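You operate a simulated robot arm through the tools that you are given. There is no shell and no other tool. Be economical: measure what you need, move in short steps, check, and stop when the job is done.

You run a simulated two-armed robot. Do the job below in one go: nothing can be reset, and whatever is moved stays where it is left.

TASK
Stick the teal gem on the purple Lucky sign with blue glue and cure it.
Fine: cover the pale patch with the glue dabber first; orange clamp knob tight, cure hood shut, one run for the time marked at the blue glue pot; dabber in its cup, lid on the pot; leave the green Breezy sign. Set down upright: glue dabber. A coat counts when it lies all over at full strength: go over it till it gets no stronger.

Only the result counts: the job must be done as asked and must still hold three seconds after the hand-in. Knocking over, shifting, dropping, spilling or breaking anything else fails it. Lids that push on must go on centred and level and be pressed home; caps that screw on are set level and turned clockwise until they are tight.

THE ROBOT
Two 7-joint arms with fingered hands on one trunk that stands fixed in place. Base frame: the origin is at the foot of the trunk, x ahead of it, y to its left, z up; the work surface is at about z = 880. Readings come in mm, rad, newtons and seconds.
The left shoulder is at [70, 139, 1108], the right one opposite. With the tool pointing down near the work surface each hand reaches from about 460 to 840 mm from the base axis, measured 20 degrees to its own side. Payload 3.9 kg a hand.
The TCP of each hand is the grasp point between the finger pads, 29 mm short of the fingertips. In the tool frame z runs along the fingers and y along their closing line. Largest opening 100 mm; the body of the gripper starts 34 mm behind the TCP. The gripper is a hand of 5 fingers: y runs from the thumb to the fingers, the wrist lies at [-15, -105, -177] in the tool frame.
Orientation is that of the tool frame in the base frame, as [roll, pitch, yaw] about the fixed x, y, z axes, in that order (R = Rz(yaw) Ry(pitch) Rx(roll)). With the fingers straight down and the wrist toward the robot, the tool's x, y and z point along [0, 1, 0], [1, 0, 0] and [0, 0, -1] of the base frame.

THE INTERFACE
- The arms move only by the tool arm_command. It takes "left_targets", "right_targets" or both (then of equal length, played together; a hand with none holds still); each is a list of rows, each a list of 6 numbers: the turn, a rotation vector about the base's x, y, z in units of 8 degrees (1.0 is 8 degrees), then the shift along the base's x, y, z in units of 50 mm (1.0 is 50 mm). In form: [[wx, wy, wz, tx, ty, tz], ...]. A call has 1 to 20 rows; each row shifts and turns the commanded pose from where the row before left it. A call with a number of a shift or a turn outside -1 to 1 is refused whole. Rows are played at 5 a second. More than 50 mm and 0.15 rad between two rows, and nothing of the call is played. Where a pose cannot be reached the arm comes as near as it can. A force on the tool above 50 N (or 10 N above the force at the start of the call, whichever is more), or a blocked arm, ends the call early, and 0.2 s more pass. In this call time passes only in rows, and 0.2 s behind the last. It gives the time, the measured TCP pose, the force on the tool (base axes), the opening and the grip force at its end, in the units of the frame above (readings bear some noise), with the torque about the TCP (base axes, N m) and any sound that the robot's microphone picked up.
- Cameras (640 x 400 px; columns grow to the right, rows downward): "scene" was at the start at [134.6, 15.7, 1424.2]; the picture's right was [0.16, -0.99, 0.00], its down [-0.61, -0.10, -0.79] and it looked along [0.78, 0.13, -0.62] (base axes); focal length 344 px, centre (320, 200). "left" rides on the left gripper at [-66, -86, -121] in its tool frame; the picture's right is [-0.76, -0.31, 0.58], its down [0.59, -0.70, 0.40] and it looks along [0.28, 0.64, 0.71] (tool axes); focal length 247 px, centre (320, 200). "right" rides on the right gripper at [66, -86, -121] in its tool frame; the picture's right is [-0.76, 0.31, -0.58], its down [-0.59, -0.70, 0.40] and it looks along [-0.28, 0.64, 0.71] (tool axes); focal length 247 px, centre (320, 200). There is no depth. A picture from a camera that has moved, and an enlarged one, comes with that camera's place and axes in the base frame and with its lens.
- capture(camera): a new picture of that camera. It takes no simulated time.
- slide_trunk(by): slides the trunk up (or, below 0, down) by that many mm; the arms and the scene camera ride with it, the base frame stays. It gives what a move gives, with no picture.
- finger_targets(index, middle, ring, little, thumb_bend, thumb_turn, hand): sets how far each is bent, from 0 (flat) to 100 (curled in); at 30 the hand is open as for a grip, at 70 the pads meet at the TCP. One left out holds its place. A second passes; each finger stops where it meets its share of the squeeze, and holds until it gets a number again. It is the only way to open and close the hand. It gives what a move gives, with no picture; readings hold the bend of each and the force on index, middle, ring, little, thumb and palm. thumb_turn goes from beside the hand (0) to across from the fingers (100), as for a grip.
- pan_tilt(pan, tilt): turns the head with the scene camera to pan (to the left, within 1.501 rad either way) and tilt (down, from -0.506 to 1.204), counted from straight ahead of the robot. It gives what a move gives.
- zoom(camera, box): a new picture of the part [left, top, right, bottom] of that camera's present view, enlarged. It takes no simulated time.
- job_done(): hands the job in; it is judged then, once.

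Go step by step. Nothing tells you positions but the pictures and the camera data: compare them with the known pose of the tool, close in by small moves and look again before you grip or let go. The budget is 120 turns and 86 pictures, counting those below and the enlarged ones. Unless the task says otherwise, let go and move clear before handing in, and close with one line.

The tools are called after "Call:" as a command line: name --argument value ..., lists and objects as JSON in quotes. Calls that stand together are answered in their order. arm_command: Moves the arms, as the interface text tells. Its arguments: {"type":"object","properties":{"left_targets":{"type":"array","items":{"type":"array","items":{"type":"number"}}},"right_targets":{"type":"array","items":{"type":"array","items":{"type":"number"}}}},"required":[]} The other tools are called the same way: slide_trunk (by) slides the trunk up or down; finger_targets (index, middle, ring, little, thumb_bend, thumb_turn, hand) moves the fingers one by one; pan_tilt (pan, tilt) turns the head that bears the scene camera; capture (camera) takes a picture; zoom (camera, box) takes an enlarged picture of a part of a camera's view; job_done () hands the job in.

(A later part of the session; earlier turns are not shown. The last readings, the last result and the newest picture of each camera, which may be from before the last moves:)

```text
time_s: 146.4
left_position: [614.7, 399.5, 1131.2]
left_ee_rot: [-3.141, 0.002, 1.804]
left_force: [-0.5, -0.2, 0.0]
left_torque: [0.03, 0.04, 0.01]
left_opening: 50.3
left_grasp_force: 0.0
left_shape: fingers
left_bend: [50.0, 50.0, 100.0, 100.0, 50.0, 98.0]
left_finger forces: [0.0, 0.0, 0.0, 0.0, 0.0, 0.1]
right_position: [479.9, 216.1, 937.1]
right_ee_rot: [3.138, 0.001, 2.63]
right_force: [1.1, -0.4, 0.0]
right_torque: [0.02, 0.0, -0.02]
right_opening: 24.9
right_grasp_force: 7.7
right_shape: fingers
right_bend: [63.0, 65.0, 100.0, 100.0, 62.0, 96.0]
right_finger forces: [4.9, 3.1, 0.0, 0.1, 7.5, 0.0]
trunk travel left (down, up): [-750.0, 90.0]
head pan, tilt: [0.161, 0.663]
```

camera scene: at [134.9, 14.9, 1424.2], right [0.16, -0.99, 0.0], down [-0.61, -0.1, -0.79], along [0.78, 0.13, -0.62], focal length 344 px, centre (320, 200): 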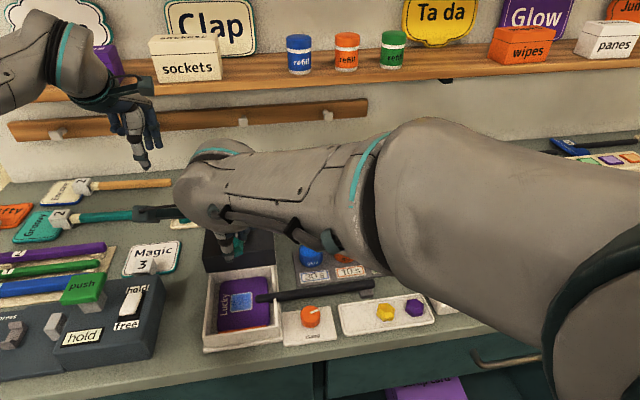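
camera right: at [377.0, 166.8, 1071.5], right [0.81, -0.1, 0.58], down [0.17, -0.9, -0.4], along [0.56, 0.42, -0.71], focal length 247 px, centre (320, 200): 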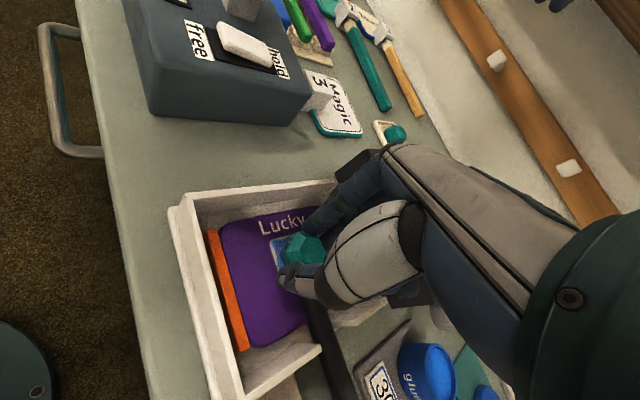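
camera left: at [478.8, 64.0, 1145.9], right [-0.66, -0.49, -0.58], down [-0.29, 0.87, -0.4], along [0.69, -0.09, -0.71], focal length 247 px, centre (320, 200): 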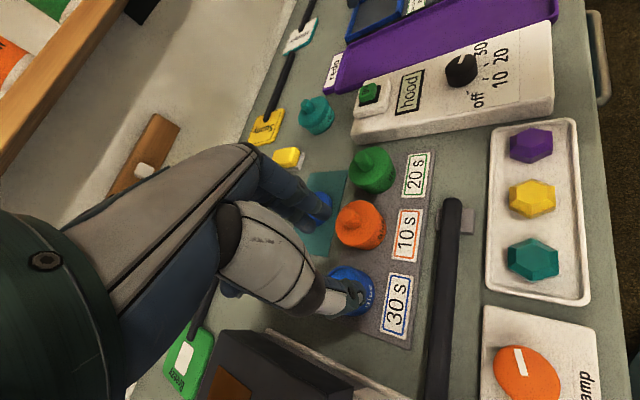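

Call:
arm_command --right_targets '[[0, 0, 0, 0, 0, -0.05], [0, 0, 0, 0, 0, 0]]'

Call:
arm_command --right_targets '[[0, 0, 0, 0, 0, -0.05], [0, 0, 0, 0, 0, 0]]'

```text
time_s: 147.0
left_position: [617.2, 400.0, 1132.2]
left_ee_rot: [-3.142, 0.001, 1.805]
left_force: [0.2, -0.9, 0.1]
left_torque: [-0.01, 0.01, 0.02]
left_opening: 50.3
left_grasp_force: 0.1
left_shape: fingers
left_bend: [50.0, 50.0, 100.0, 100.0, 50.0, 98.0]
left_finger forces: [0.0, 0.0, 0.0, 0.0, 0.1, 0.0]
right_position: [481.3, 214.9, 934.9]
right_ee_rot: [-3.141, 0.0, 2.629]
right_force: [-0.1, -0.2, 0.6]
right_torque: [0.01, 0.01, 0.0]
right_opening: 25.1
right_grasp_force: 8.0
right_shape: fingers
right_bend: [63.0, 65.0, 100.0, 100.0, 62.0, 96.0]
right_finger forces: [4.7, 2.9, 0.1, 0.0, 7.6, 0.0]
trunk travel left (down, up): [-750.0, 90.0]
head pan, tilt: [0.161, 0.663]
```

```text
time_s: 147.6
left_position: [616.1, 401.6, 1132.4]
left_ee_rot: [-3.141, 0.001, 1.805]
left_force: [0.4, -0.4, -0.6]
left_torque: [0.03, 0.03, -0.04]
left_opening: 50.5
left_grasp_force: 0.1
left_shape: fingers
left_bend: [50.0, 50.0, 100.0, 100.0, 50.0, 98.0]
left_finger forces: [0.0, 0.0, 0.0, 0.1, 0.1, 0.0]
right_position: [480.9, 214.4, 932.3]
right_ee_rot: [3.139, 0.001, 2.629]
right_force: [-0.4, -0.6, 0.4]
right_torque: [0.0, 0.03, 0.0]
right_opening: 25.0
right_grasp_force: 8.1
right_shape: fingers
right_bend: [63.0, 65.0, 100.0, 100.0, 62.0, 96.0]
right_finger forces: [4.8, 3.1, 0.0, 0.0, 7.4, 0.0]
trunk travel left (down, up): [-750.0, 90.0]
head pan, tilt: [0.161, 0.663]
```

Call:
arm_command --right_targets '[[0, 0, 0, 0, 0, -0.05], [0, 0, 0, 0, 0, 0]]'

Call:
arm_command --right_targets '[[0, 0, 0, 0, 0, -0.03], [0, 0, 0, 0, 0, 0]]'

```text
time_s: 148.2
left_position: [615.4, 400.0, 1134.8]
left_ee_rot: [3.14, -0.001, 1.804]
left_force: [-0.9, 1.1, -0.4]
left_torque: [0.0, 0.0, 0.02]
left_opening: 50.2
left_grasp_force: 0.0
left_shape: fingers
left_bend: [50.0, 50.0, 100.0, 100.0, 50.0, 98.0]
left_finger forces: [0.0, 0.0, 0.1, 0.0, 0.0, 0.0]
right_position: [482.0, 214.9, 930.3]
right_ee_rot: [3.137, 0.001, 2.628]
right_force: [0.4, 0.2, 9.3]
right_torque: [-0.1, 0.12, 0.0]
right_opening: 25.1
right_grasp_force: 9.3
right_shape: fingers
right_bend: [63.0, 65.0, 100.0, 100.0, 63.0, 96.0]
right_finger forces: [5.7, 3.4, 0.0, 0.0, 10.2, 0.0]
trunk travel left (down, up): [-750.0, 90.0]
head pan, tilt: [0.161, 0.663]
```

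```text
time_s: 148.8
left_position: [614.1, 398.8, 1134.3]
left_ee_rot: [3.14, 0.0, 1.804]
left_force: [-1.4, -0.4, -0.3]
left_torque: [-0.01, 0.01, -0.02]
left_opening: 50.6
left_grasp_force: 0.1
left_shape: fingers
left_bend: [50.0, 50.0, 100.0, 100.0, 50.0, 98.0]
left_finger forces: [0.0, 0.0, 0.0, 0.0, 0.1, 0.1]
right_position: [481.2, 215.1, 930.3]
right_ee_rot: [3.135, 0.003, 2.63]
right_force: [1.6, -0.2, 19.9]
right_torque: [-0.33, 0.3, 0.02]
right_opening: 24.9
right_grasp_force: 15.5
right_shape: fingers
right_bend: [62.0, 64.0, 100.0, 100.0, 64.0, 97.0]
right_finger forces: [6.4, 4.1, 0.0, 0.1, 21.0, 0.0]
trunk travel left (down, up): [-750.0, 90.0]
head pan, tilt: [0.161, 0.663]
```

The gem is down on the patch. I ease off, open just enough, and lift straight up.

Call:
arm_command --right_targets '[[0, 0, 0, 0, 0, 0.03], [0, 0, 0, 0, 0, 0]]'

Call:
finger_targets --hand "right" --index 58 --middle 58 --thumb_bend 58

Call:
finger_targets --hand "right" --index 54 --middle 54 --thumb_bend 56

Call:
arm_command --right_targets '[[0, 0, 0, 0, 0, 0.3], [0, 0, 0, 0, 0, 0.8], [0, 0, 0, 0, 0, 0.6], [0, 0, 0.6, 0, -0.8, 0.1], [0, 0, 0.6, 0, -0.9, 0.1], [0, 0, 0, 0, -0.9, 0], [0, 0, 0, 0, -0.9, 0], [0, 0, 0, 0, -0.9, 0], [0, 0, 0, 0, -0.9, 0]]'

Call:
zoom --camera "scene" --box '[180, 160, 360, 330]'

```text
time_s: 149.4
left_position: [615.9, 400.3, 1132.5]
left_ee_rot: [3.14, 0.0, 1.806]
left_force: [-0.8, 0.4, 1.1]
left_torque: [-0.02, 0.0, -0.03]
left_opening: 50.4
left_grasp_force: 0.2
left_shape: fingers
left_bend: [50.0, 50.0, 100.0, 100.0, 50.0, 98.0]
left_finger forces: [0.1, 0.1, 0.0, 0.0, 0.0, 0.0]
right_position: [480.8, 213.8, 930.4]
right_ee_rot: [3.139, 0.002, 2.629]
right_force: [2.6, 1.0, 16.9]
right_torque: [-0.24, 0.23, -0.01]
right_opening: 25.0
right_grasp_force: 15.7
right_shape: fingers
right_bend: [62.0, 64.0, 100.0, 100.0, 64.0, 97.0]
right_finger forces: [6.7, 4.6, 0.0, 0.0, 20.5, 0.1]
trunk travel left (down, up): [-750.0, 90.0]
head pan, tilt: [0.161, 0.663]
```

```text
time_s: 150.4
left_position: [612.7, 400.1, 1133.5]
left_ee_rot: [3.139, 0.0, 1.804]
left_force: [-0.2, -0.7, 0.7]
left_torque: [-0.02, 0.02, -0.01]
left_opening: 50.7
left_grasp_force: 0.1
left_shape: fingers
left_bend: [50.0, 50.0, 100.0, 100.0, 50.0, 98.0]
left_finger forces: [0.0, 0.1, 0.0, 0.1, 0.0, 0.0]
right_position: [478.8, 213.4, 931.2]
right_ee_rot: [3.139, 0.001, 2.63]
right_force: [-0.1, -1.0, 15.9]
right_torque: [-0.3, 0.35, -0.04]
right_opening: 30.7
right_grasp_force: 8.5
right_shape: fingers
right_bend: [57.0, 58.0, 100.0, 100.0, 57.0, 97.0]
right_finger forces: [0.0, 0.9, 0.0, 0.1, 15.5, 0.0]
trunk travel left (down, up): [-750.0, 90.0]
head pan, tilt: [0.161, 0.663]
```

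```text
time_s: 151.4
left_position: [614.1, 399.4, 1132.9]
left_ee_rot: [3.14, 0.0, 1.805]
left_force: [-0.2, 0.3, 0.3]
left_torque: [-0.02, -0.01, 0.02]
left_opening: 50.4
left_grasp_force: 0.0
left_shape: fingers
left_bend: [50.0, 50.0, 100.0, 100.0, 50.0, 98.0]
left_finger forces: [0.1, 0.0, 0.0, 0.0, 0.0, 0.0]
right_position: [480.3, 213.3, 929.6]
right_ee_rot: [3.137, 0.002, 2.627]
right_force: [-0.9, 0.1, 14.9]
right_torque: [-0.21, 0.27, -0.01]
right_opening: 34.4
right_grasp_force: 7.7
right_shape: fingers
right_bend: [54.0, 55.0, 100.0, 100.0, 57.0, 97.0]
right_finger forces: [0.0, 1.8, 0.0, 0.1, 13.6, 0.0]
trunk travel left (down, up): [-750.0, 90.0]
head pan, tilt: [0.161, 0.663]
```

```text
time_s: 153.4
left_position: [615.4, 398.6, 1133.2]
left_ee_rot: [3.14, -0.001, 1.805]
left_force: [0.8, -1.0, 0.5]
left_torque: [0.05, -0.01, 0.0]
left_opening: 50.7
left_grasp_force: 0.0
left_shape: fingers
left_bend: [50.0, 50.0, 100.0, 100.0, 50.0, 98.0]
left_finger forces: [0.0, 0.0, 0.0, 0.0, 0.0, 0.1]
right_position: [481.6, -52.6, 1023.7]
right_ee_rot: [3.138, -0.001, 2.798]
right_force: [0.3, -0.4, 0.9]
right_torque: [0.02, 0.01, -0.03]
right_opening: 37.5
right_grasp_force: 0.0
right_shape: fingers
right_bend: [54.0, 54.0, 100.0, 100.0, 56.0, 98.0]
right_finger forces: [0.0, 0.0, 0.0, 0.0, 0.0, 0.0]
trunk travel left (down, up): [-750.0, 90.0]
head pan, tilt: [0.161, 0.663]
```

```text
2.35 times, centred on (270, 245) of scene
camera zoom: at [134.2, 13.5, 1424.2], right [0.16, -0.99, 0.0], down [-0.61, -0.1, -0.79], along [0.78, 0.13, -0.62], focal length 809 px, centre (438, 94)
```

zoom: 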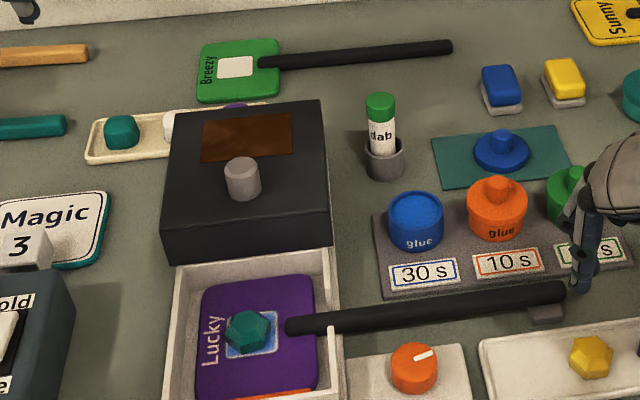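

The gem sits on the patch. Next the left hand goes to the hood knob at ~(563,237).

Call:
finger_targets --hand "left" --index 45 --middle 45 --thumb_bend 45

Call:
arm_command --left_targets '[[0, 0, 0.11, -0.26, -0.81, -0.46], [0, 0, 0.11, -0.26, -0.81, -0.46], [0, 0, 0.11, -0.26, -0.81, -0.46], [0, 0, 0.11, -0.26, -0.81, -0.46], [0, 0, 0, 0, 0, 0]]'

Call:
arm_command --left_targets '[[0, 0, 0, 0, 0, -0.4], [0, 0, 0, 0, 0, -0.34], [0, 0, 0, 0, 0, 0]]'

Call:
finger_targets --hand "left" --index 66 --middle 66 --thumb_bend 66

```text
time_s: 154.4
left_position: [615.6, 399.2, 1131.6]
left_ee_rot: [-3.142, -0.001, 1.805]
left_force: [-0.9, 0.4, -0.2]
left_torque: [-0.01, -0.02, -0.02]
left_opening: 62.1
left_grasp_force: 0.0
left_shape: fingers
left_bend: [45.0, 45.0, 100.0, 100.0, 45.0, 98.0]
left_finger forces: [0.1, 0.0, 0.1, 0.0, 0.0, 0.1]
right_position: [483.7, -51.3, 1023.2]
right_ee_rot: [3.14, 0.0, 2.797]
right_force: [-0.5, 0.2, -0.3]
right_torque: [-0.03, 0.01, 0.01]
right_opening: 37.5
right_grasp_force: 0.1
right_shape: fingers
right_bend: [54.0, 54.0, 100.0, 100.0, 56.0, 98.0]
right_finger forces: [0.0, 0.1, 0.1, 0.1, 0.0, 0.1]
trunk travel left (down, up): [-750.0, 90.0]
head pan, tilt: [0.161, 0.663]
```

```text
time_s: 155.6
left_position: [562.9, 238.0, 1039.3]
left_ee_rot: [-3.141, 0.002, 1.867]
left_force: [0.2, -0.3, 0.6]
left_torque: [0.03, -0.02, 0.04]
left_opening: 62.1
left_grasp_force: 0.0
left_shape: fingers
left_bend: [45.0, 45.0, 100.0, 100.0, 45.0, 98.0]
left_finger forces: [0.0, 0.0, 0.1, 0.0, 0.0, 0.1]
right_position: [483.5, -49.1, 1023.3]
right_ee_rot: [3.141, 0.002, 2.796]
right_force: [-0.3, 0.0, 0.3]
right_torque: [-0.02, 0.0, 0.03]
right_opening: 37.5
right_grasp_force: 0.2
right_shape: fingers
right_bend: [54.0, 54.0, 100.0, 100.0, 56.0, 98.0]
right_finger forces: [0.0, 0.0, 0.1, 0.0, 0.0, 0.0]
trunk travel left (down, up): [-750.0, 90.0]
head pan, tilt: [0.161, 0.663]
```

```text
time_s: 156.4
left_position: [563.7, 237.3, 1003.6]
left_ee_rot: [3.141, 0.0, 1.866]
left_force: [0.4, -0.1, -0.6]
left_torque: [-0.03, 0.0, 0.0]
left_opening: 62.1
left_grasp_force: 0.1
left_shape: fingers
left_bend: [45.0, 45.0, 100.0, 100.0, 45.0, 98.0]
left_finger forces: [0.0, 0.1, 0.0, 0.1, 0.0, 0.1]
right_position: [482.3, -51.0, 1023.4]
right_ee_rot: [3.139, -0.001, 2.797]
right_force: [0.1, 0.0, 0.4]
right_torque: [0.06, -0.03, 0.0]
right_opening: 37.6
right_grasp_force: 0.0
right_shape: fingers
right_bend: [54.0, 54.0, 100.0, 100.0, 56.0, 98.0]
right_finger forces: [0.1, 0.0, 0.0, 0.0, 0.1, 0.1]
trunk travel left (down, up): [-750.0, 90.0]
head pan, tilt: [0.161, 0.663]
```

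```text
time_s: 157.4
left_position: [564.6, 237.7, 1003.2]
left_ee_rot: [3.141, -0.001, 1.865]
left_force: [-0.1, -0.4, -0.1]
left_torque: [0.03, -0.01, -0.01]
left_opening: 20.4
left_grasp_force: 3.1
left_shape: fingers
left_bend: [62.0, 65.0, 100.0, 100.0, 63.0, 97.0]
left_finger forces: [2.9, 0.7, 0.1, 0.1, 3.4, 0.0]
right_position: [482.5, -50.4, 1024.1]
right_ee_rot: [3.139, 0.0, 2.796]
right_force: [0.0, 0.0, -0.6]
right_torque: [-0.03, -0.02, -0.04]
right_opening: 37.2
right_grasp_force: 0.2
right_shape: fingers
right_bend: [54.0, 54.0, 100.0, 100.0, 56.0, 98.0]
right_finger forces: [0.0, 0.1, 0.0, 0.0, 0.1, 0.0]
trunk travel left (down, up): [-750.0, 90.0]
head pan, tilt: [0.161, 0.663]
```

Knob gripped. I try sliding the hood toward the tray and watch the force.

Call:
finger_targets --hand "left" --index 70 --middle 70 --thumb_bend 70

Call:
arm_command --left_targets '[[0, 0, 0, -0.19, -0.058, 0], [0, 0, 0, -0.19, -0.058, 0], [0, 0, 0, 0, 0, 0]]'

```text
time_s: 158.4
left_position: [563.2, 239.0, 1003.5]
left_ee_rot: [3.141, 0.0, 1.867]
left_force: [-0.1, -0.3, -0.5]
left_torque: [-0.01, 0.03, -0.04]
left_opening: 19.5
left_grasp_force: 7.5
left_shape: fingers
left_bend: [64.0, 67.0, 100.0, 100.0, 64.0, 97.0]
left_finger forces: [5.0, 2.1, 0.1, 0.1, 6.8, 0.0]
right_position: [483.1, -51.0, 1024.1]
right_ee_rot: [3.14, 0.0, 2.795]
right_force: [0.6, 0.4, 0.2]
right_torque: [0.0, 0.0, 0.02]
right_opening: 37.6
right_grasp_force: 0.0
right_shape: fingers
right_bend: [54.0, 54.0, 100.0, 100.0, 56.0, 98.0]
right_finger forces: [0.0, 0.1, 0.0, 0.1, 0.0, 0.0]
trunk travel left (down, up): [-750.0, 90.0]
head pan, tilt: [0.161, 0.663]
```

```text
time_s: 159.2
left_position: [545.6, 232.1, 1003.0]
left_ee_rot: [3.141, 0.001, 1.866]
left_force: [1.0, -1.7, -0.3]
left_torque: [-0.06, 0.03, -0.02]
left_opening: 19.5
left_grasp_force: 7.0
left_shape: fingers
left_bend: [64.0, 67.0, 100.0, 100.0, 65.0, 97.0]
left_finger forces: [5.6, 1.8, 0.1, 0.0, 6.8, 0.0]
right_position: [483.1, -51.4, 1024.9]
right_ee_rot: [-3.142, 0.001, 2.794]
right_force: [-0.5, 0.3, -0.6]
right_torque: [0.0, -0.02, 0.0]
right_opening: 37.5
right_grasp_force: 0.1
right_shape: fingers
right_bend: [54.0, 54.0, 100.0, 100.0, 56.0, 98.0]
right_finger forces: [0.0, 0.0, 0.1, 0.0, 0.0, 0.0]
trunk travel left (down, up): [-750.0, 90.0]
head pan, tilt: [0.161, 0.663]
```

It slides freely. I keep going until it meets its stop.

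Call:
arm_command --left_targets '[[0, 0, 0, -0.23, -0.068, 0], [0, 0, 0, -0.23, -0.068, 0], [0, 0, 0, -0.23, -0.068, 0], [0, 0, 0, -0.23, -0.068, 0], [0, 0, 0, -0.23, -0.068, 0], [0, 0, 0, -0.23, -0.068, 0], [0, 0, 0, 0, 0, 0]]'

Call:
arm_command --left_targets '[[0, 0, 0, -0.15, -0.045, 0], [0, 0, 0, -0.15, -0.045, 0], [0, 0, 0, -0.15, -0.045, 0], [0, 0, 0, -0.15, -0.045, 0], [0, 0, 0, -0.15, -0.045, 0], [0, 0, 0, 0, 0, 0]]'

```text
time_s: 160.8
left_position: [475.9, 211.7, 1004.3]
left_ee_rot: [-3.14, 0.0, 1.865]
left_force: [2.0, -6.9, 0.0]
left_torque: [-0.16, -0.05, -0.03]
left_opening: 19.9
left_grasp_force: 7.2
left_shape: fingers
left_bend: [64.0, 69.0, 100.0, 100.0, 65.0, 96.0]
left_finger forces: [6.2, 1.1, 0.1, 0.1, 7.2, 0.0]
right_position: [484.7, -52.9, 1024.1]
right_ee_rot: [3.138, -0.001, 2.796]
right_force: [-0.1, 0.2, 0.7]
right_torque: [0.0, 0.0, -0.01]
right_opening: 37.4
right_grasp_force: 0.0
right_shape: fingers
right_bend: [54.0, 54.0, 100.0, 100.0, 56.0, 98.0]
right_finger forces: [0.0, 0.1, 0.0, 0.0, 0.0, 0.1]
trunk travel left (down, up): [-750.0, 90.0]
head pan, tilt: [0.161, 0.663]
```

```text
time_s: 162.2
left_position: [438.0, 199.9, 1003.0]
left_ee_rot: [3.141, -0.001, 1.866]
left_force: [4.2, -6.4, -1.0]
left_torque: [-0.13, -0.08, -0.08]
left_opening: 20.4
left_grasp_force: 7.1
left_shape: fingers
left_bend: [64.0, 69.0, 100.0, 100.0, 65.0, 96.0]
left_finger forces: [7.0, 0.8, 0.0, 0.0, 6.2, 0.0]
right_position: [484.6, -52.1, 1025.1]
right_ee_rot: [3.138, 0.0, 2.796]
right_force: [0.0, 0.2, 0.3]
right_torque: [0.03, -0.03, 0.02]
right_opening: 37.4
right_grasp_force: 0.1
right_shape: fingers
right_bend: [54.0, 54.0, 100.0, 100.0, 56.0, 98.0]
right_finger forces: [0.0, 0.0, 0.1, 0.0, 0.0, 0.1]
trunk travel left (down, up): [-750.0, 90.0]
head pan, tilt: [0.161, 0.663]
```

Call:
arm_command --left_targets '[[0, 0, 0, 0, -0.06, 0], [0, 0, 0, -0.1, -0.034, 0], [0, 0, 0, -0.1, -0.034, 0], [0, 0, 0, -0.1, -0.034, 0], [0, 0, 0, 0, 0, 0]]'

Call:
zoom --camera "scene" --box '[160, 170, 480, 350]'

```text
time_s: 163.4
left_position: [429.2, 194.6, 1002.4]
left_ee_rot: [3.137, 0.004, 1.868]
left_force: [21.2, 11.3, 9.7]
left_torque: [0.32, -0.65, 0.11]
left_opening: 20.9
left_grasp_force: 12.9
left_shape: fingers
left_bend: [55.0, 63.0, 100.0, 100.0, 69.0, 97.0]
left_finger forces: [16.9, 7.9, 0.0, 0.0, 0.4, 0.0]
right_position: [485.4, -49.9, 1022.3]
right_ee_rot: [3.141, -0.002, 2.798]
right_force: [0.3, 0.0, -0.1]
right_torque: [0.01, 0.0, -0.01]
right_opening: 37.5
right_grasp_force: 0.1
right_shape: fingers
right_bend: [54.0, 54.0, 100.0, 100.0, 56.0, 98.0]
right_finger forces: [0.1, 0.0, 0.0, 0.1, 0.0, 0.0]
trunk travel left (down, up): [-750.0, 90.0]
head pan, tilt: [0.161, 0.663]
```

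```text
2.00 times, centred on (320, 260) of scene
camera zoom: at [138.3, 17.9, 1423.9], right [0.16, -0.99, 0.0], down [-0.61, -0.1, -0.79], along [0.78, 0.13, -0.62], focal length 687 px, centre (320, 80)
```

zoom: 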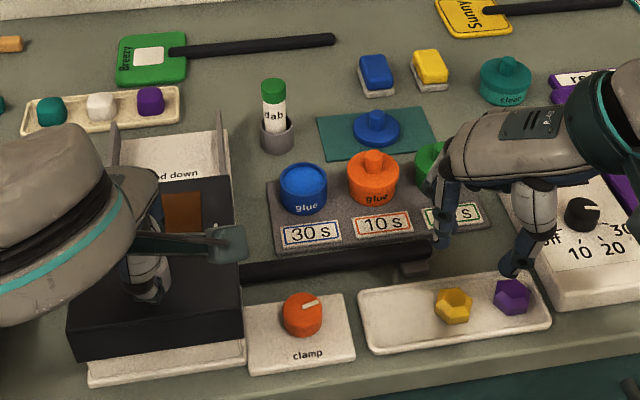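

The hood hit its stop, apparently shut. I let the knob go, point the right fingertips over the go button, and read the timer display.

Call:
finger_targets --hand "left" --index 45 --middle 45 --thumb_bend 45

Call:
arm_command --left_targets '[[0, 0, 0, 0, 0, 0.8], [0, 0, 0, 0, 0.6, 0.6], [0, 0, 0, 0, 0.8, 0.4], [0, 0, 0, 0.3, 0.8, 0.2]]'

Call:
finger_targets --hand "right" --index 70 --middle 70 --thumb_bend 70

Call:
arm_command --right_targets '[[0, 0, -0.786, 0.454, -0.146, -0.05], [0, 0, -0.786, 0.454, -0.146, -0.05], [0, 0, -0.786, 0.454, -0.146, -0.05], [0, 0, -0.786, 0.454, -0.146, -0.05], [0, 0, -0.786, 0.454, -0.146, -0.05], [0, 0, -0.786, 0.454, -0.146, -0.05], [0, 0, -0.786, 0.454, -0.146, -0.05], [0, 0, -0.786, 0.454, -0.146, -0.05], [0, 0, -0.786, 0.454, -0.146, -0.05], [0, 0, -0.786, 0.454, -0.146, -0.05], [0, 0, 0, 0, 0, 0]]'

Call:
zoom --camera "scene" --box '[180, 160, 500, 340]'

```text
time_s: 164.4
left_position: [424.0, 193.7, 1003.9]
left_ee_rot: [-3.14, 0.001, 1.866]
left_force: [0.2, 0.4, -0.8]
left_torque: [-0.01, 0.0, -0.01]
left_opening: 62.7
left_grasp_force: 0.0
left_shape: fingers
left_bend: [45.0, 45.0, 100.0, 100.0, 45.0, 97.0]
left_finger forces: [0.0, 0.0, 0.0, 0.1, 0.0, 0.1]
right_position: [483.8, -50.5, 1024.2]
right_ee_rot: [3.14, 0.0, 2.796]
right_force: [0.3, -0.6, -0.3]
right_torque: [-0.02, -0.01, 0.01]
right_opening: 37.5
right_grasp_force: 0.0
right_shape: fingers
right_bend: [54.0, 54.0, 100.0, 100.0, 56.0, 98.0]
right_finger forces: [0.0, 0.0, 0.1, 0.0, 0.0, 0.0]
trunk travel left (down, up): [-750.0, 90.0]
head pan, tilt: [0.161, 0.663]
```

```text
time_s: 165.4
left_position: [438.5, 304.3, 1103.9]
left_ee_rot: [-3.138, 0.001, 1.866]
left_force: [0.7, 0.0, -0.3]
left_torque: [0.01, 0.04, 0.01]
left_opening: 62.6
left_grasp_force: 0.0
left_shape: fingers
left_bend: [45.0, 45.0, 100.0, 100.0, 45.0, 98.0]
left_finger forces: [0.0, 0.0, 0.0, 0.0, 0.0, 0.0]
right_position: [483.0, -50.7, 1024.7]
right_ee_rot: [3.14, 0.0, 2.796]
right_force: [0.6, 0.5, 0.4]
right_torque: [-0.02, 0.0, 0.0]
right_opening: 37.8
right_grasp_force: 0.0
right_shape: fingers
right_bend: [54.0, 54.0, 100.0, 100.0, 56.0, 98.0]
right_finger forces: [0.0, 0.0, 0.0, 0.1, 0.0, 0.1]
trunk travel left (down, up): [-750.0, 90.0]
head pan, tilt: [0.161, 0.663]
```

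```text
time_s: 166.4
left_position: [439.0, 303.9, 1103.9]
left_ee_rot: [-3.141, 0.002, 1.864]
left_force: [-0.6, -0.1, 0.3]
left_torque: [-0.03, -0.02, -0.04]
left_opening: 62.3
left_grasp_force: 0.1
left_shape: fingers
left_bend: [45.0, 45.0, 100.0, 100.0, 45.0, 98.0]
left_finger forces: [0.1, 0.0, 0.1, 0.0, 0.1, 0.0]
right_position: [483.5, -50.4, 1023.5]
right_ee_rot: [3.141, -0.001, 2.796]
right_force: [-0.4, 0.3, 0.3]
right_torque: [0.01, -0.03, -0.01]
right_opening: 2.0
right_grasp_force: 0.0
right_shape: fingers
right_bend: [70.0, 70.0, 100.0, 100.0, 70.0, 98.0]
right_finger forces: [0.1, 0.0, 0.0, 0.1, 0.0, 0.1]
trunk travel left (down, up): [-750.0, 90.0]
head pan, tilt: [0.161, 0.663]
```

```text
time_s: 168.8
left_position: [437.9, 303.4, 1104.8]
left_ee_rot: [3.141, -0.001, 1.864]
left_force: [1.0, 0.2, 0.5]
left_torque: [0.0, -0.01, 0.03]
left_opening: 62.1
left_grasp_force: 0.1
left_shape: fingers
left_bend: [45.0, 45.0, 100.0, 100.0, 45.0, 98.0]
left_finger forces: [0.0, 0.0, 0.0, 0.0, 0.0, 0.0]
right_position: [707.8, -121.6, 999.6]
right_ee_rot: [3.14, 0.0, 1.698]
right_force: [-1.1, -0.1, 0.7]
right_torque: [0.01, -0.02, 0.0]
right_opening: 1.4
right_grasp_force: 0.1
right_shape: fingers
right_bend: [70.0, 70.0, 100.0, 100.0, 70.0, 98.0]
right_finger forces: [0.0, 0.0, 0.1, 0.0, 0.1, 0.0]
trunk travel left (down, up): [-750.0, 90.0]
head pan, tilt: [0.161, 0.663]
```

```text
2.00 times, centred on (340, 250) of scene
camera zoom: at [133.9, 15.4, 1424.2], right [0.16, -0.99, 0.0], down [-0.61, -0.1, -0.79], along [0.78, 0.13, -0.62], focal length 687 px, centre (280, 100)
```

zoom: 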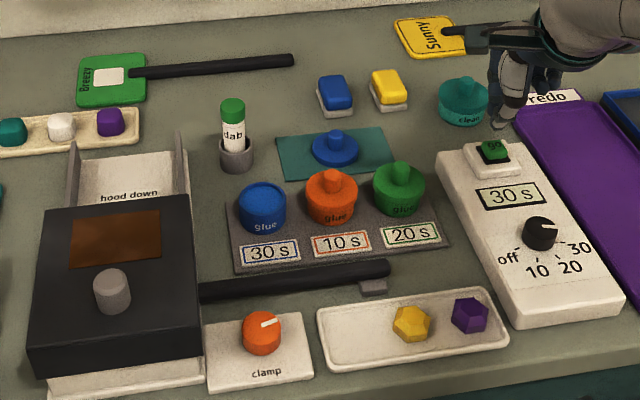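

The display reads "30 s" with the hood down. I press the go button once.

Call:
arm_command --right_targets '[[0, 0, 0, 0, 0, -0.6], [0, 0, 0, 0, 0, -0.06], [0, 0, 0, 0, 0, -0.06], [0, 0, 0, 0, 0, -0.06], [0, 0, 0, 0, 0, -0.06]]'

```text
time_s: 170.0
left_position: [438.3, 303.8, 1103.8]
left_ee_rot: [3.142, 0.002, 1.867]
left_force: [0.3, 0.3, -0.5]
left_torque: [-0.03, 0.03, 0.0]
left_opening: 62.6
left_grasp_force: 0.0
left_shape: fingers
left_bend: [45.0, 45.0, 100.0, 100.0, 45.0, 98.0]
left_finger forces: [0.0, 0.0, 0.0, 0.0, 0.1, 0.0]
right_position: [708.8, -123.1, 958.4]
right_ee_rot: [3.137, 0.0, 1.7]
right_force: [0.4, -0.1, 3.3]
right_torque: [0.0, -0.04, 0.02]
right_opening: 1.7
right_grasp_force: 1.6
right_shape: fingers
right_bend: [70.0, 70.0, 100.0, 100.0, 70.0, 98.0]
right_finger forces: [0.0, 3.0, 0.0, 0.0, 0.0, 0.1]
trunk travel left (down, up): [-750.0, 90.0]
head pan, tilt: [0.161, 0.663]
heard: click
```

A click: the run has started. I retract the right hand and bring the left over the blue lid at ~(731,47).

Call:
arm_command --right_targets '[[0, 0, 0, 0, 0, 0.9], [0, 0, 0, -0.3, -0.8, 0.3], [0, 0, 0, -0.4, -0.8, 0.2], [0, 0, 0, -0.6, -0.5, 0]]'

Call:
arm_command --left_targets '[[0, 0, 0, 0.651, -0.571, -0.231], [0, 0, 0, 0.651, -0.571, -0.231], [0, 0, 0, 0.651, -0.571, -0.231], [0, 0, 0, 0.651, -0.571, -0.231], [0, 0, 0, 0.651, -0.571, -0.231], [0, 0, 0, 0.651, -0.571, -0.231], [0, 0, 0, 0.651, -0.571, -0.231], [0, 0, 0, 0.651, -0.571, -0.231], [0, 0, 0, 0.651, -0.571, -0.231], [0, 0, 0, 0, 0, 0], [0, 0, 0, 0, 0, 0]]'

```text
time_s: 171.0
left_position: [437.1, 303.7, 1105.4]
left_ee_rot: [3.14, -0.002, 1.867]
left_force: [-0.7, 0.0, -0.5]
left_torque: [0.06, 0.0, 0.02]
left_opening: 62.2
left_grasp_force: 0.0
left_shape: fingers
left_bend: [45.0, 45.0, 100.0, 100.0, 45.0, 98.0]
left_finger forces: [0.0, 0.0, 0.0, 0.1, 0.1, 0.0]
right_position: [641.9, -228.3, 1028.7]
right_ee_rot: [3.139, -0.001, 1.698]
right_force: [-1.1, -1.1, 0.3]
right_torque: [0.02, -0.03, -0.02]
right_opening: 1.7
right_grasp_force: 0.0
right_shape: fingers
right_bend: [70.0, 70.0, 100.0, 100.0, 70.0, 98.0]
right_finger forces: [0.0, 0.1, 0.0, 0.0, 0.0, 0.1]
trunk travel left (down, up): [-750.0, 90.0]
head pan, tilt: [0.161, 0.663]
```

```text
time_s: 173.4
left_position: [732.8, 45.2, 998.5]
left_ee_rot: [-3.141, 0.001, 1.866]
left_force: [0.3, 0.1, 0.8]
left_torque: [0.01, 0.0, -0.03]
left_opening: 62.5
left_grasp_force: 0.1
left_shape: fingers
left_bend: [45.0, 45.0, 100.0, 100.0, 45.0, 98.0]
left_finger forces: [0.1, 0.0, 0.0, 0.1, 0.1, 0.1]
right_position: [644.9, -228.2, 1026.9]
right_ee_rot: [3.138, -0.002, 1.698]
right_force: [0.3, -0.5, 0.4]
right_torque: [0.01, 0.02, -0.02]
right_opening: 1.3
right_grasp_force: 0.0
right_shape: fingers
right_bend: [70.0, 70.0, 100.0, 100.0, 70.0, 98.0]
right_finger forces: [0.0, 0.1, 0.0, 0.1, 0.0, 0.0]
trunk travel left (down, up): [-750.0, 90.0]
head pan, tilt: [0.161, 0.663]
```

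Call:
arm_command --left_targets '[[0, 0, 0, 0, 0.02, -0.7], [0, 0, 0, 0, 0, -0.6], [0, 0, 0, 0, 0, -0.2], [0, 0, 0, 0, 0, 0]]'

Call:
finger_targets --hand "left" --index 60 --middle 60 --thumb_bend 60

Call:
finger_targets --hand "left" --index 71 --middle 71 --thumb_bend 71

```text
time_s: 174.4
left_position: [730.8, 46.8, 923.5]
left_ee_rot: [-3.141, 0.002, 1.866]
left_force: [0.4, -0.1, 1.0]
left_torque: [0.06, -0.02, 0.0]
left_opening: 62.7
left_grasp_force: 0.1
left_shape: fingers
left_bend: [45.0, 45.0, 100.0, 100.0, 45.0, 98.0]
left_finger forces: [0.0, 0.0, 0.1, 0.1, 0.0, 0.0]
right_position: [643.9, -228.7, 1026.3]
right_ee_rot: [3.141, 0.001, 1.698]
right_force: [-0.2, -0.1, -0.3]
right_torque: [-0.01, 0.0, 0.01]
right_opening: 1.6
right_grasp_force: 0.1
right_shape: fingers
right_bend: [70.0, 70.0, 100.0, 100.0, 70.0, 98.0]
right_finger forces: [0.0, 0.1, 0.1, 0.0, 0.1, 0.0]
trunk travel left (down, up): [-750.0, 90.0]
head pan, tilt: [0.161, 0.663]
```

```text
time_s: 175.4
left_position: [731.9, 47.8, 923.6]
left_ee_rot: [3.139, 0.003, 1.866]
left_force: [0.6, -0.2, 3.2]
left_torque: [0.05, -0.03, -0.01]
left_opening: 28.7
left_grasp_force: 3.3
left_shape: fingers
left_bend: [60.0, 58.0, 100.0, 100.0, 59.0, 97.0]
left_finger forces: [0.1, 3.9, 0.0, 0.0, 2.1, 0.0]
right_position: [642.3, -228.0, 1026.9]
right_ee_rot: [3.14, 0.0, 1.698]
right_force: [-1.8, -1.0, -0.2]
right_torque: [-0.01, 0.01, 0.03]
right_opening: 1.6
right_grasp_force: 0.1
right_shape: fingers
right_bend: [70.0, 70.0, 100.0, 100.0, 70.0, 98.0]
right_finger forces: [0.1, 0.0, 0.0, 0.1, 0.0, 0.0]
trunk travel left (down, up): [-750.0, 90.0]
head pan, tilt: [0.161, 0.663]
```

```text
time_s: 176.4
left_position: [730.9, 47.4, 924.5]
left_ee_rot: [3.141, 0.001, 1.866]
left_force: [2.5, 0.0, 5.5]
left_torque: [0.06, -0.11, -0.03]
left_opening: 21.4
left_grasp_force: 12.0
left_shape: fingers
left_bend: [66.0, 61.0, 100.0, 100.0, 62.0, 97.0]
left_finger forces: [3.3, 11.1, 0.0, 0.1, 9.5, 0.1]
right_position: [643.6, -228.8, 1027.4]
right_ee_rot: [3.14, -0.001, 1.699]
right_force: [-0.6, -0.5, 0.3]
right_torque: [0.0, -0.05, -0.02]
right_opening: 1.6
right_grasp_force: 0.1
right_shape: fingers
right_bend: [70.0, 70.0, 100.0, 100.0, 70.0, 98.0]
right_finger forces: [0.0, 0.0, 0.0, 0.0, 0.1, 0.0]
trunk travel left (down, up): [-750.0, 90.0]
head pan, tilt: [0.161, 0.663]
```

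Lid gripped, with its knob slightly toward the middle finger. I carry it over the pot and check with one picture.

Call:
arm_command --left_targets '[[0, 0, 0, 0, 0, 0.5], [0, 0, 0, 0, 0, 0.8], [0, 0, 0, -0.807, 0.39, 0], [0, 0, 0, -0.807, 0.39, 0], [0, 0, 0, -0.807, 0.39, 0], [0, 0, 0, 0, 0, -0.2], [0, 0, 0, 0, 0, 0], [0, 0, 0, 0, 0, 0]]'

Call:
zoom --camera "left" --box '[240, 160, 480, 360]'

```text
time_s: 178.2
left_position: [611.8, 106.8, 977.0]
left_ee_rot: [-3.141, 0.001, 1.868]
left_force: [-0.7, 0.2, -1.0]
left_torque: [0.0, 0.04, -0.02]
left_opening: 21.3
left_grasp_force: 10.1
left_shape: fingers
left_bend: [67.0, 62.0, 100.0, 100.0, 62.0, 96.0]
left_finger forces: [2.8, 7.5, 0.0, 0.0, 10.5, 0.1]
right_position: [642.3, -229.6, 1028.4]
right_ee_rot: [3.139, 0.0, 1.698]
right_force: [-0.3, -0.6, 0.2]
right_torque: [-0.02, -0.02, 0.0]
right_opening: 1.6
right_grasp_force: 0.1
right_shape: fingers
right_bend: [70.0, 70.0, 100.0, 100.0, 70.0, 98.0]
right_finger forces: [0.0, 0.1, 0.0, 0.0, 0.0, 0.0]
trunk travel left (down, up): [-750.0, 90.0]
head pan, tilt: [0.161, 0.663]
```

```text
2.00 times, centred on (360, 260) of left
camera zoom: at [548.2, 18.3, 1096.4], right [-0.07, -0.81, -0.58], down [-0.84, 0.36, -0.4], along [0.53, 0.46, -0.71], focal length 494 px, centre (240, 80)
```

zoom: 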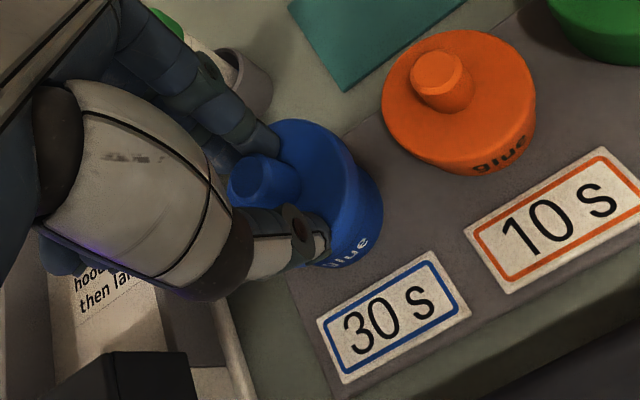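

The lid is a few mm short of the pot's centre toward −y. I correct that and lower slowly.

Call:
arm_command --left_targets '[[0, 0, 0, -0.024, 0.086, 0], [0, 0, 0, 0, 0, -0.1], [0, 0, 0, 0, 0, -0.06], [0, 0, 0, 0, 0, 0]]'

Call:
arm_command --left_targets '[[0, 0, 0, 0, 0, -0.05], [0, 0, 0, 0, 0, 0]]'

Call:
arm_command --left_targets '[[0, 0, 0, 0, 0, -0.05], [0, 0, 0, 0, 0, 0]]'

```text
time_s: 179.2
left_position: [609.3, 110.7, 969.4]
left_ee_rot: [3.141, 0.001, 1.868]
left_force: [-0.1, -0.6, 0.4]
left_torque: [0.02, -0.01, 0.03]
left_opening: 21.4
left_grasp_force: 10.4
left_shape: fingers
left_bend: [67.0, 62.0, 100.0, 100.0, 62.0, 96.0]
left_finger forces: [2.7, 7.5, 0.0, 0.0, 10.5, 0.1]
right_position: [643.2, -227.2, 1026.9]
right_ee_rot: [3.14, 0.001, 1.698]
right_force: [-0.1, 0.6, -0.6]
right_torque: [0.01, 0.0, 0.05]
right_opening: 1.3
right_grasp_force: 0.0
right_shape: fingers
right_bend: [70.0, 70.0, 100.0, 100.0, 70.0, 98.0]
right_finger forces: [0.1, 0.1, 0.1, 0.0, 0.1, 0.0]
trunk travel left (down, up): [-750.0, 90.0]
head pan, tilt: [0.161, 0.663]
```

```text
time_s: 179.8
left_position: [609.9, 111.6, 967.8]
left_ee_rot: [3.141, 0.0, 1.866]
left_force: [0.0, -0.3, -0.1]
left_torque: [-0.02, -0.02, -0.01]
left_opening: 21.4
left_grasp_force: 11.1
left_shape: fingers
left_bend: [67.0, 62.0, 100.0, 100.0, 62.0, 96.0]
left_finger forces: [2.8, 7.5, 0.0, 0.0, 10.4, 0.0]
right_position: [645.2, -229.2, 1027.7]
right_ee_rot: [3.14, 0.001, 1.699]
right_force: [0.3, -0.3, 0.6]
right_torque: [-0.02, 0.01, -0.01]
right_opening: 1.5
right_grasp_force: 0.2
right_shape: fingers
right_bend: [70.0, 70.0, 100.0, 100.0, 70.0, 98.0]
right_finger forces: [0.1, 0.1, 0.1, 0.0, 0.0, 0.0]
trunk travel left (down, up): [-750.0, 90.0]
head pan, tilt: [0.161, 0.663]
```

```text
time_s: 180.4
left_position: [609.2, 111.0, 965.7]
left_ee_rot: [3.141, 0.001, 1.867]
left_force: [0.2, -0.3, -0.9]
left_torque: [-0.03, -0.01, 0.01]
left_opening: 21.3
left_grasp_force: 10.0
left_shape: fingers
left_bend: [67.0, 62.0, 100.0, 100.0, 62.0, 96.0]
left_finger forces: [2.8, 7.5, 0.0, 0.0, 10.5, 0.0]
right_position: [642.7, -229.2, 1027.3]
right_ee_rot: [3.14, 0.001, 1.698]
right_force: [0.2, -0.3, -0.8]
right_torque: [-0.01, -0.03, -0.01]
right_opening: 1.8
right_grasp_force: 0.0
right_shape: fingers
right_bend: [70.0, 70.0, 100.0, 100.0, 70.0, 98.0]
right_finger forces: [0.0, 0.0, 0.1, 0.1, 0.0, 0.0]
trunk travel left (down, up): [-750.0, 90.0]
head pan, tilt: [0.161, 0.663]
```

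Call:
arm_command --left_targets '[[0, 0, 0, 0, 0, -0.04], [0, 0, 0, 0, 0, 0]]'

Call:
arm_command --left_targets '[[0, 0, 0, 0, 0, -0.04], [0, 0, 0, 0, 0, 0]]'

Call:
arm_command --left_targets '[[0, 0, 0, 0, 0, -0.04], [0, 0, 0, 0, 0, 0]]'

```text
time_s: 181.0
left_position: [608.9, 111.4, 963.9]
left_ee_rot: [-3.141, 0.0, 1.865]
left_force: [-0.2, 0.2, -0.6]
left_torque: [-0.01, -0.04, 0.02]
left_opening: 21.7
left_grasp_force: 10.1
left_shape: fingers
left_bend: [67.0, 62.0, 100.0, 100.0, 62.0, 96.0]
left_finger forces: [2.8, 7.5, 0.0, 0.1, 10.6, 0.0]
right_position: [643.2, -228.5, 1026.7]
right_ee_rot: [3.141, 0.0, 1.698]
right_force: [0.0, -0.1, -0.4]
right_torque: [0.01, 0.03, 0.0]
right_opening: 1.6
right_grasp_force: 0.1
right_shape: fingers
right_bend: [70.0, 70.0, 100.0, 100.0, 70.0, 98.0]
right_finger forces: [0.0, 0.1, 0.0, 0.0, 0.1, 0.1]
trunk travel left (down, up): [-750.0, 90.0]
head pan, tilt: [0.161, 0.663]
```

```text
time_s: 181.6
left_position: [610.1, 111.0, 961.8]
left_ee_rot: [3.141, 0.0, 1.867]
left_force: [-0.5, 0.3, -1.0]
left_torque: [0.0, -0.02, 0.0]
left_opening: 21.1
left_grasp_force: 10.2
left_shape: fingers
left_bend: [67.0, 62.0, 100.0, 100.0, 62.0, 96.0]
left_finger forces: [2.8, 7.5, 0.0, 0.0, 10.5, 0.1]
right_position: [643.1, -228.1, 1027.9]
right_ee_rot: [3.138, 0.0, 1.698]
right_force: [0.6, -0.2, 0.5]
right_torque: [0.0, 0.0, -0.02]
right_opening: 1.6
right_grasp_force: 0.1
right_shape: fingers
right_bend: [70.0, 70.0, 100.0, 100.0, 70.0, 98.0]
right_finger forces: [0.0, 0.1, 0.0, 0.0, 0.0, 0.0]
trunk travel left (down, up): [-750.0, 90.0]
head pan, tilt: [0.161, 0.663]
```

```text
time_s: 182.2
left_position: [609.2, 111.0, 960.4]
left_ee_rot: [-3.142, 0.001, 1.867]
left_force: [0.3, 0.5, 0.3]
left_torque: [-0.01, -0.02, 0.03]
left_opening: 21.3
left_grasp_force: 10.2
left_shape: fingers
left_bend: [67.0, 62.0, 100.0, 100.0, 62.0, 96.0]
left_finger forces: [2.7, 7.5, 0.1, 0.0, 10.6, 0.0]
right_position: [644.5, -228.0, 1027.7]
right_ee_rot: [3.14, 0.001, 1.698]
right_force: [-0.5, 0.2, 1.0]
right_torque: [-0.02, 0.02, -0.04]
right_opening: 1.6
right_grasp_force: 0.1
right_shape: fingers
right_bend: [70.0, 70.0, 100.0, 100.0, 70.0, 98.0]
right_finger forces: [0.0, 0.0, 0.0, 0.0, 0.1, 0.0]
trunk travel left (down, up): [-750.0, 90.0]
head pan, tilt: [0.161, 0.663]
```

Call:
arm_command --left_targets '[[0, 0, 0, 0, 0, -0.04], [0, 0, 0, 0, 0, -0.04], [0, 0, 0, 0, 0, 0]]'

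Call:
arm_command --left_targets '[[0, 0, 0, 0, 0, -0.04], [0, 0, 0, 0, 0, -0.04], [0, 0, 0, 0, 0, 0]]'

```text
time_s: 183.0
left_position: [609.8, 111.3, 955.7]
left_ee_rot: [3.138, 0.003, 1.865]
left_force: [1.9, -0.8, 5.9]
left_torque: [0.05, -0.05, -0.05]
left_opening: 21.5
left_grasp_force: 11.6
left_shape: fingers
left_bend: [67.0, 62.0, 100.0, 100.0, 62.0, 96.0]
left_finger forces: [2.9, 11.0, 0.1, 0.0, 10.0, 0.1]
right_position: [643.5, -229.0, 1026.6]
right_ee_rot: [3.138, 0.0, 1.697]
right_force: [0.0, -0.4, -0.2]
right_torque: [0.03, 0.0, -0.01]
right_opening: 1.5
right_grasp_force: 0.0
right_shape: fingers
right_bend: [70.0, 70.0, 100.0, 100.0, 70.0, 98.0]
right_finger forces: [0.0, 0.0, 0.0, 0.0, 0.0, 0.0]
trunk travel left (down, up): [-750.0, 90.0]
head pan, tilt: [0.161, 0.663]
```

```text
time_s: 183.8
left_position: [609.5, 111.1, 955.8]
left_ee_rot: [3.135, 0.002, 1.865]
left_force: [6.2, -0.1, 23.3]
left_torque: [0.2, -0.29, -0.03]
left_opening: 20.6
left_grasp_force: 19.8
left_shape: fingers
left_bend: [67.0, 61.0, 100.0, 100.0, 63.0, 96.0]
left_finger forces: [3.7, 24.2, 0.0, 0.0, 11.4, 0.0]
right_position: [641.1, -230.0, 1028.7]
right_ee_rot: [3.138, 0.001, 1.699]
right_force: [-0.3, 0.2, 0.2]
right_torque: [-0.02, -0.03, 0.01]
right_opening: 1.6
right_grasp_force: 0.1
right_shape: fingers
right_bend: [70.0, 70.0, 100.0, 100.0, 70.0, 98.0]
right_finger forces: [0.1, 0.0, 0.0, 0.0, 0.1, 0.0]
trunk travel left (down, up): [-750.0, 90.0]
head pan, tilt: [0.161, 0.663]
```

The lid meets resistance at TCP z≈956, more on the +y side. I lighten the push and feel sideways for the seat.

Call:
arm_command --left_targets '[[0, 0, 0, 0, 0, 0.04], [0, 0, 0, 0, 0.03, 0], [0, 0, 0, 0, 0, 0]]'

Call:
arm_command --left_targets '[[0, 0, 0, 0, 0.03, 0], [0, 0, 0, 0, 0, 0]]'

Call:
arm_command --left_targets '[[0, 0, 0, 0, -0.06, 0], [0, 0, 0, 0, -0.03, 0], [0, 0, 0, 0, 0, 0]]'

```text
time_s: 184.6
left_position: [607.8, 111.9, 955.3]
left_ee_rot: [3.137, 0.002, 1.865]
left_force: [7.9, -4.5, 23.0]
left_torque: [0.13, -0.41, -0.12]
left_opening: 20.7
left_grasp_force: 20.4
left_shape: fingers
left_bend: [67.0, 61.0, 100.0, 100.0, 63.0, 96.0]
left_finger forces: [4.0, 26.8, 0.1, 0.0, 10.6, 0.1]
right_position: [642.2, -230.3, 1027.6]
right_ee_rot: [3.138, 0.002, 1.699]
right_force: [-0.1, 0.0, 0.1]
right_torque: [-0.01, -0.01, 0.01]
right_opening: 1.7
right_grasp_force: 0.0
right_shape: fingers
right_bend: [70.0, 70.0, 100.0, 100.0, 70.0, 98.0]
right_finger forces: [0.1, 0.0, 0.0, 0.0, 0.0, 0.0]
trunk travel left (down, up): [-750.0, 90.0]
head pan, tilt: [0.161, 0.663]
```

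```text
time_s: 185.2
left_position: [608.2, 113.3, 956.3]
left_ee_rot: [3.138, 0.0, 1.865]
left_force: [5.2, -4.8, 22.7]
left_torque: [0.04, -0.28, -0.11]
left_opening: 20.6
left_grasp_force: 21.0
left_shape: fingers
left_bend: [67.0, 61.0, 100.0, 100.0, 63.0, 96.0]
left_finger forces: [3.2, 27.1, 0.0, 0.1, 12.0, 0.0]
right_position: [641.4, -230.2, 1029.1]
right_ee_rot: [3.138, -0.001, 1.7]
right_force: [0.1, 0.1, -0.8]
right_torque: [0.01, 0.01, -0.02]
right_opening: 1.8
right_grasp_force: 0.0
right_shape: fingers
right_bend: [70.0, 70.0, 100.0, 100.0, 70.0, 98.0]
right_finger forces: [0.0, 0.1, 0.0, 0.0, 0.0, 0.0]
trunk travel left (down, up): [-750.0, 90.0]
head pan, tilt: [0.161, 0.663]
```

```text
time_s: 186.0
left_position: [607.3, 110.9, 956.5]
left_ee_rot: [3.137, 0.002, 1.869]
left_force: [5.8, 7.0, 24.3]
left_torque: [0.46, -0.32, -0.03]
left_opening: 20.1
left_grasp_force: 21.0
left_shape: fingers
left_bend: [67.0, 60.0, 100.0, 100.0, 63.0, 96.0]
left_finger forces: [3.8, 26.7, 0.0, 0.0, 11.2, 0.0]
right_position: [641.4, -228.1, 1028.4]
right_ee_rot: [3.139, 0.001, 1.699]
right_force: [-0.3, 0.4, 0.1]
right_torque: [0.01, 0.0, -0.02]
right_opening: 1.6
right_grasp_force: 0.1
right_shape: fingers
right_bend: [70.0, 70.0, 100.0, 100.0, 70.0, 98.0]
right_finger forces: [0.0, 0.1, 0.0, 0.1, 0.0, 0.1]
trunk travel left (down, up): [-750.0, 90.0]
head pan, tilt: [0.161, 0.663]
```

I let the lid go, then press its knob squarely with closed fingertips.

Call:
arm_command --left_targets '[[0, 0, 0, 0, 0.03, 0.06], [0, 0, 0, 0, 0, 0]]'

Call:
finger_targets --hand "left" --index 58 --middle 56 --thumb_bend 56

Call:
finger_targets --hand "left" --index 50 --middle 50 --thumb_bend 50

Call:
arm_command --left_targets '[[0, 0, 0, 0, 0, 0.4], [0, 0, 0, 0, 0, 0.5], [0, 0, 0, 0, 0, 0.2], [0, 0, 0, 0, 0, 0]]'

Call:
finger_targets --hand "left" --index 70 --middle 70 --thumb_bend 70

```text
time_s: 186.6
left_position: [607.1, 110.9, 956.4]
left_ee_rot: [-3.141, 0.0, 1.865]
left_force: [2.9, 2.0, 9.3]
left_torque: [0.28, -0.22, 0.01]
left_opening: 20.6
left_grasp_force: 16.8
left_shape: fingers
left_bend: [67.0, 61.0, 100.0, 100.0, 63.0, 96.0]
left_finger forces: [3.2, 19.5, 0.1, 0.0, 11.1, 0.1]
right_position: [641.9, -228.3, 1027.8]
right_ee_rot: [3.138, 0.002, 1.699]
right_force: [0.3, 0.0, -0.4]
right_torque: [0.0, 0.02, -0.05]
right_opening: 1.5
right_grasp_force: 0.1
right_shape: fingers
right_bend: [70.0, 70.0, 100.0, 100.0, 70.0, 98.0]
right_finger forces: [0.0, 0.1, 0.0, 0.1, 0.0, 0.1]
trunk travel left (down, up): [-750.0, 90.0]
head pan, tilt: [0.161, 0.663]
```

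```text
time_s: 187.6
left_position: [608.6, 110.1, 956.2]
left_ee_rot: [3.139, 0.001, 1.867]
left_force: [0.2, 0.2, 0.7]
left_torque: [0.01, -0.01, 0.03]
left_opening: 33.7
left_grasp_force: 0.2
left_shape: fingers
left_bend: [57.0, 56.0, 100.0, 100.0, 56.0, 97.0]
left_finger forces: [0.0, 0.3, 0.0, 0.1, 0.1, 0.0]
right_position: [643.0, -229.3, 1027.6]
right_ee_rot: [3.141, 0.0, 1.7]
right_force: [0.1, 0.6, 0.3]
right_torque: [-0.02, -0.01, 0.01]
right_opening: 1.8
right_grasp_force: 0.1
right_shape: fingers
right_bend: [70.0, 70.0, 100.0, 100.0, 70.0, 98.0]
right_finger forces: [0.0, 0.0, 0.1, 0.1, 0.0, 0.1]
trunk travel left (down, up): [-750.0, 90.0]
head pan, tilt: [0.161, 0.663]
```

```text
time_s: 188.6
left_position: [609.4, 110.1, 956.6]
left_ee_rot: [3.142, 0.002, 1.868]
left_force: [0.7, -0.1, 0.1]
left_torque: [0.01, 0.03, -0.01]
left_opening: 49.7
left_grasp_force: 0.0
left_shape: fingers
left_bend: [50.0, 50.0, 100.0, 100.0, 50.0, 97.0]
left_finger forces: [0.0, 0.0, 0.0, 0.0, 0.1, 0.1]
right_position: [643.0, -227.9, 1027.7]
right_ee_rot: [3.138, 0.002, 1.697]
right_force: [0.0, 0.5, -0.3]
right_torque: [-0.01, 0.0, 0.01]
right_opening: 1.4
right_grasp_force: 0.0
right_shape: fingers
right_bend: [70.0, 70.0, 100.0, 100.0, 70.0, 98.0]
right_finger forces: [0.0, 0.1, 0.0, 0.1, 0.1, 0.0]
trunk travel left (down, up): [-750.0, 90.0]
head pan, tilt: [0.161, 0.663]
```

```text
time_s: 189.6
left_position: [609.5, 111.3, 1012.1]
left_ee_rot: [3.14, 0.001, 1.868]
left_force: [0.4, -0.3, 0.2]
left_torque: [0.0, -0.04, -0.05]
left_opening: 49.8
left_grasp_force: 0.0
left_shape: fingers
left_bend: [50.0, 50.0, 100.0, 100.0, 50.0, 97.0]
left_finger forces: [0.1, 0.0, 0.0, 0.1, 0.0, 0.0]
right_position: [642.9, -229.1, 1027.9]
right_ee_rot: [3.139, 0.0, 1.698]
right_force: [0.0, 0.2, -0.1]
right_torque: [0.04, -0.01, 0.02]
right_opening: 1.6
right_grasp_force: 0.1
right_shape: fingers
right_bend: [70.0, 70.0, 100.0, 100.0, 70.0, 98.0]
right_finger forces: [0.0, 0.0, 0.0, 0.0, 0.0, 0.0]
trunk travel left (down, up): [-750.0, 90.0]
head pan, tilt: [0.161, 0.663]
```

```text
time_s: 190.6
left_position: [608.4, 110.1, 1010.8]
left_ee_rot: [3.141, 0.003, 1.867]
left_force: [-0.4, -0.6, 0.1]
left_torque: [0.02, 0.02, 0.01]
left_opening: 1.7
left_grasp_force: 0.1
left_shape: fingers
left_bend: [70.0, 70.0, 100.0, 100.0, 70.0, 97.0]
left_finger forces: [0.0, 0.0, 0.0, 0.0, 0.0, 0.0]
right_position: [643.0, -228.2, 1027.0]
right_ee_rot: [3.14, 0.0, 1.698]
right_force: [-1.0, -0.4, 0.0]
right_torque: [0.02, -0.01, -0.02]
right_opening: 1.7
right_grasp_force: 0.0
right_shape: fingers
right_bend: [70.0, 70.0, 100.0, 100.0, 70.0, 98.0]
right_finger forces: [0.0, 0.0, 0.0, 0.1, 0.0, 0.0]
trunk travel left (down, up): [-750.0, 90.0]
head pan, tilt: [0.161, 0.663]
```

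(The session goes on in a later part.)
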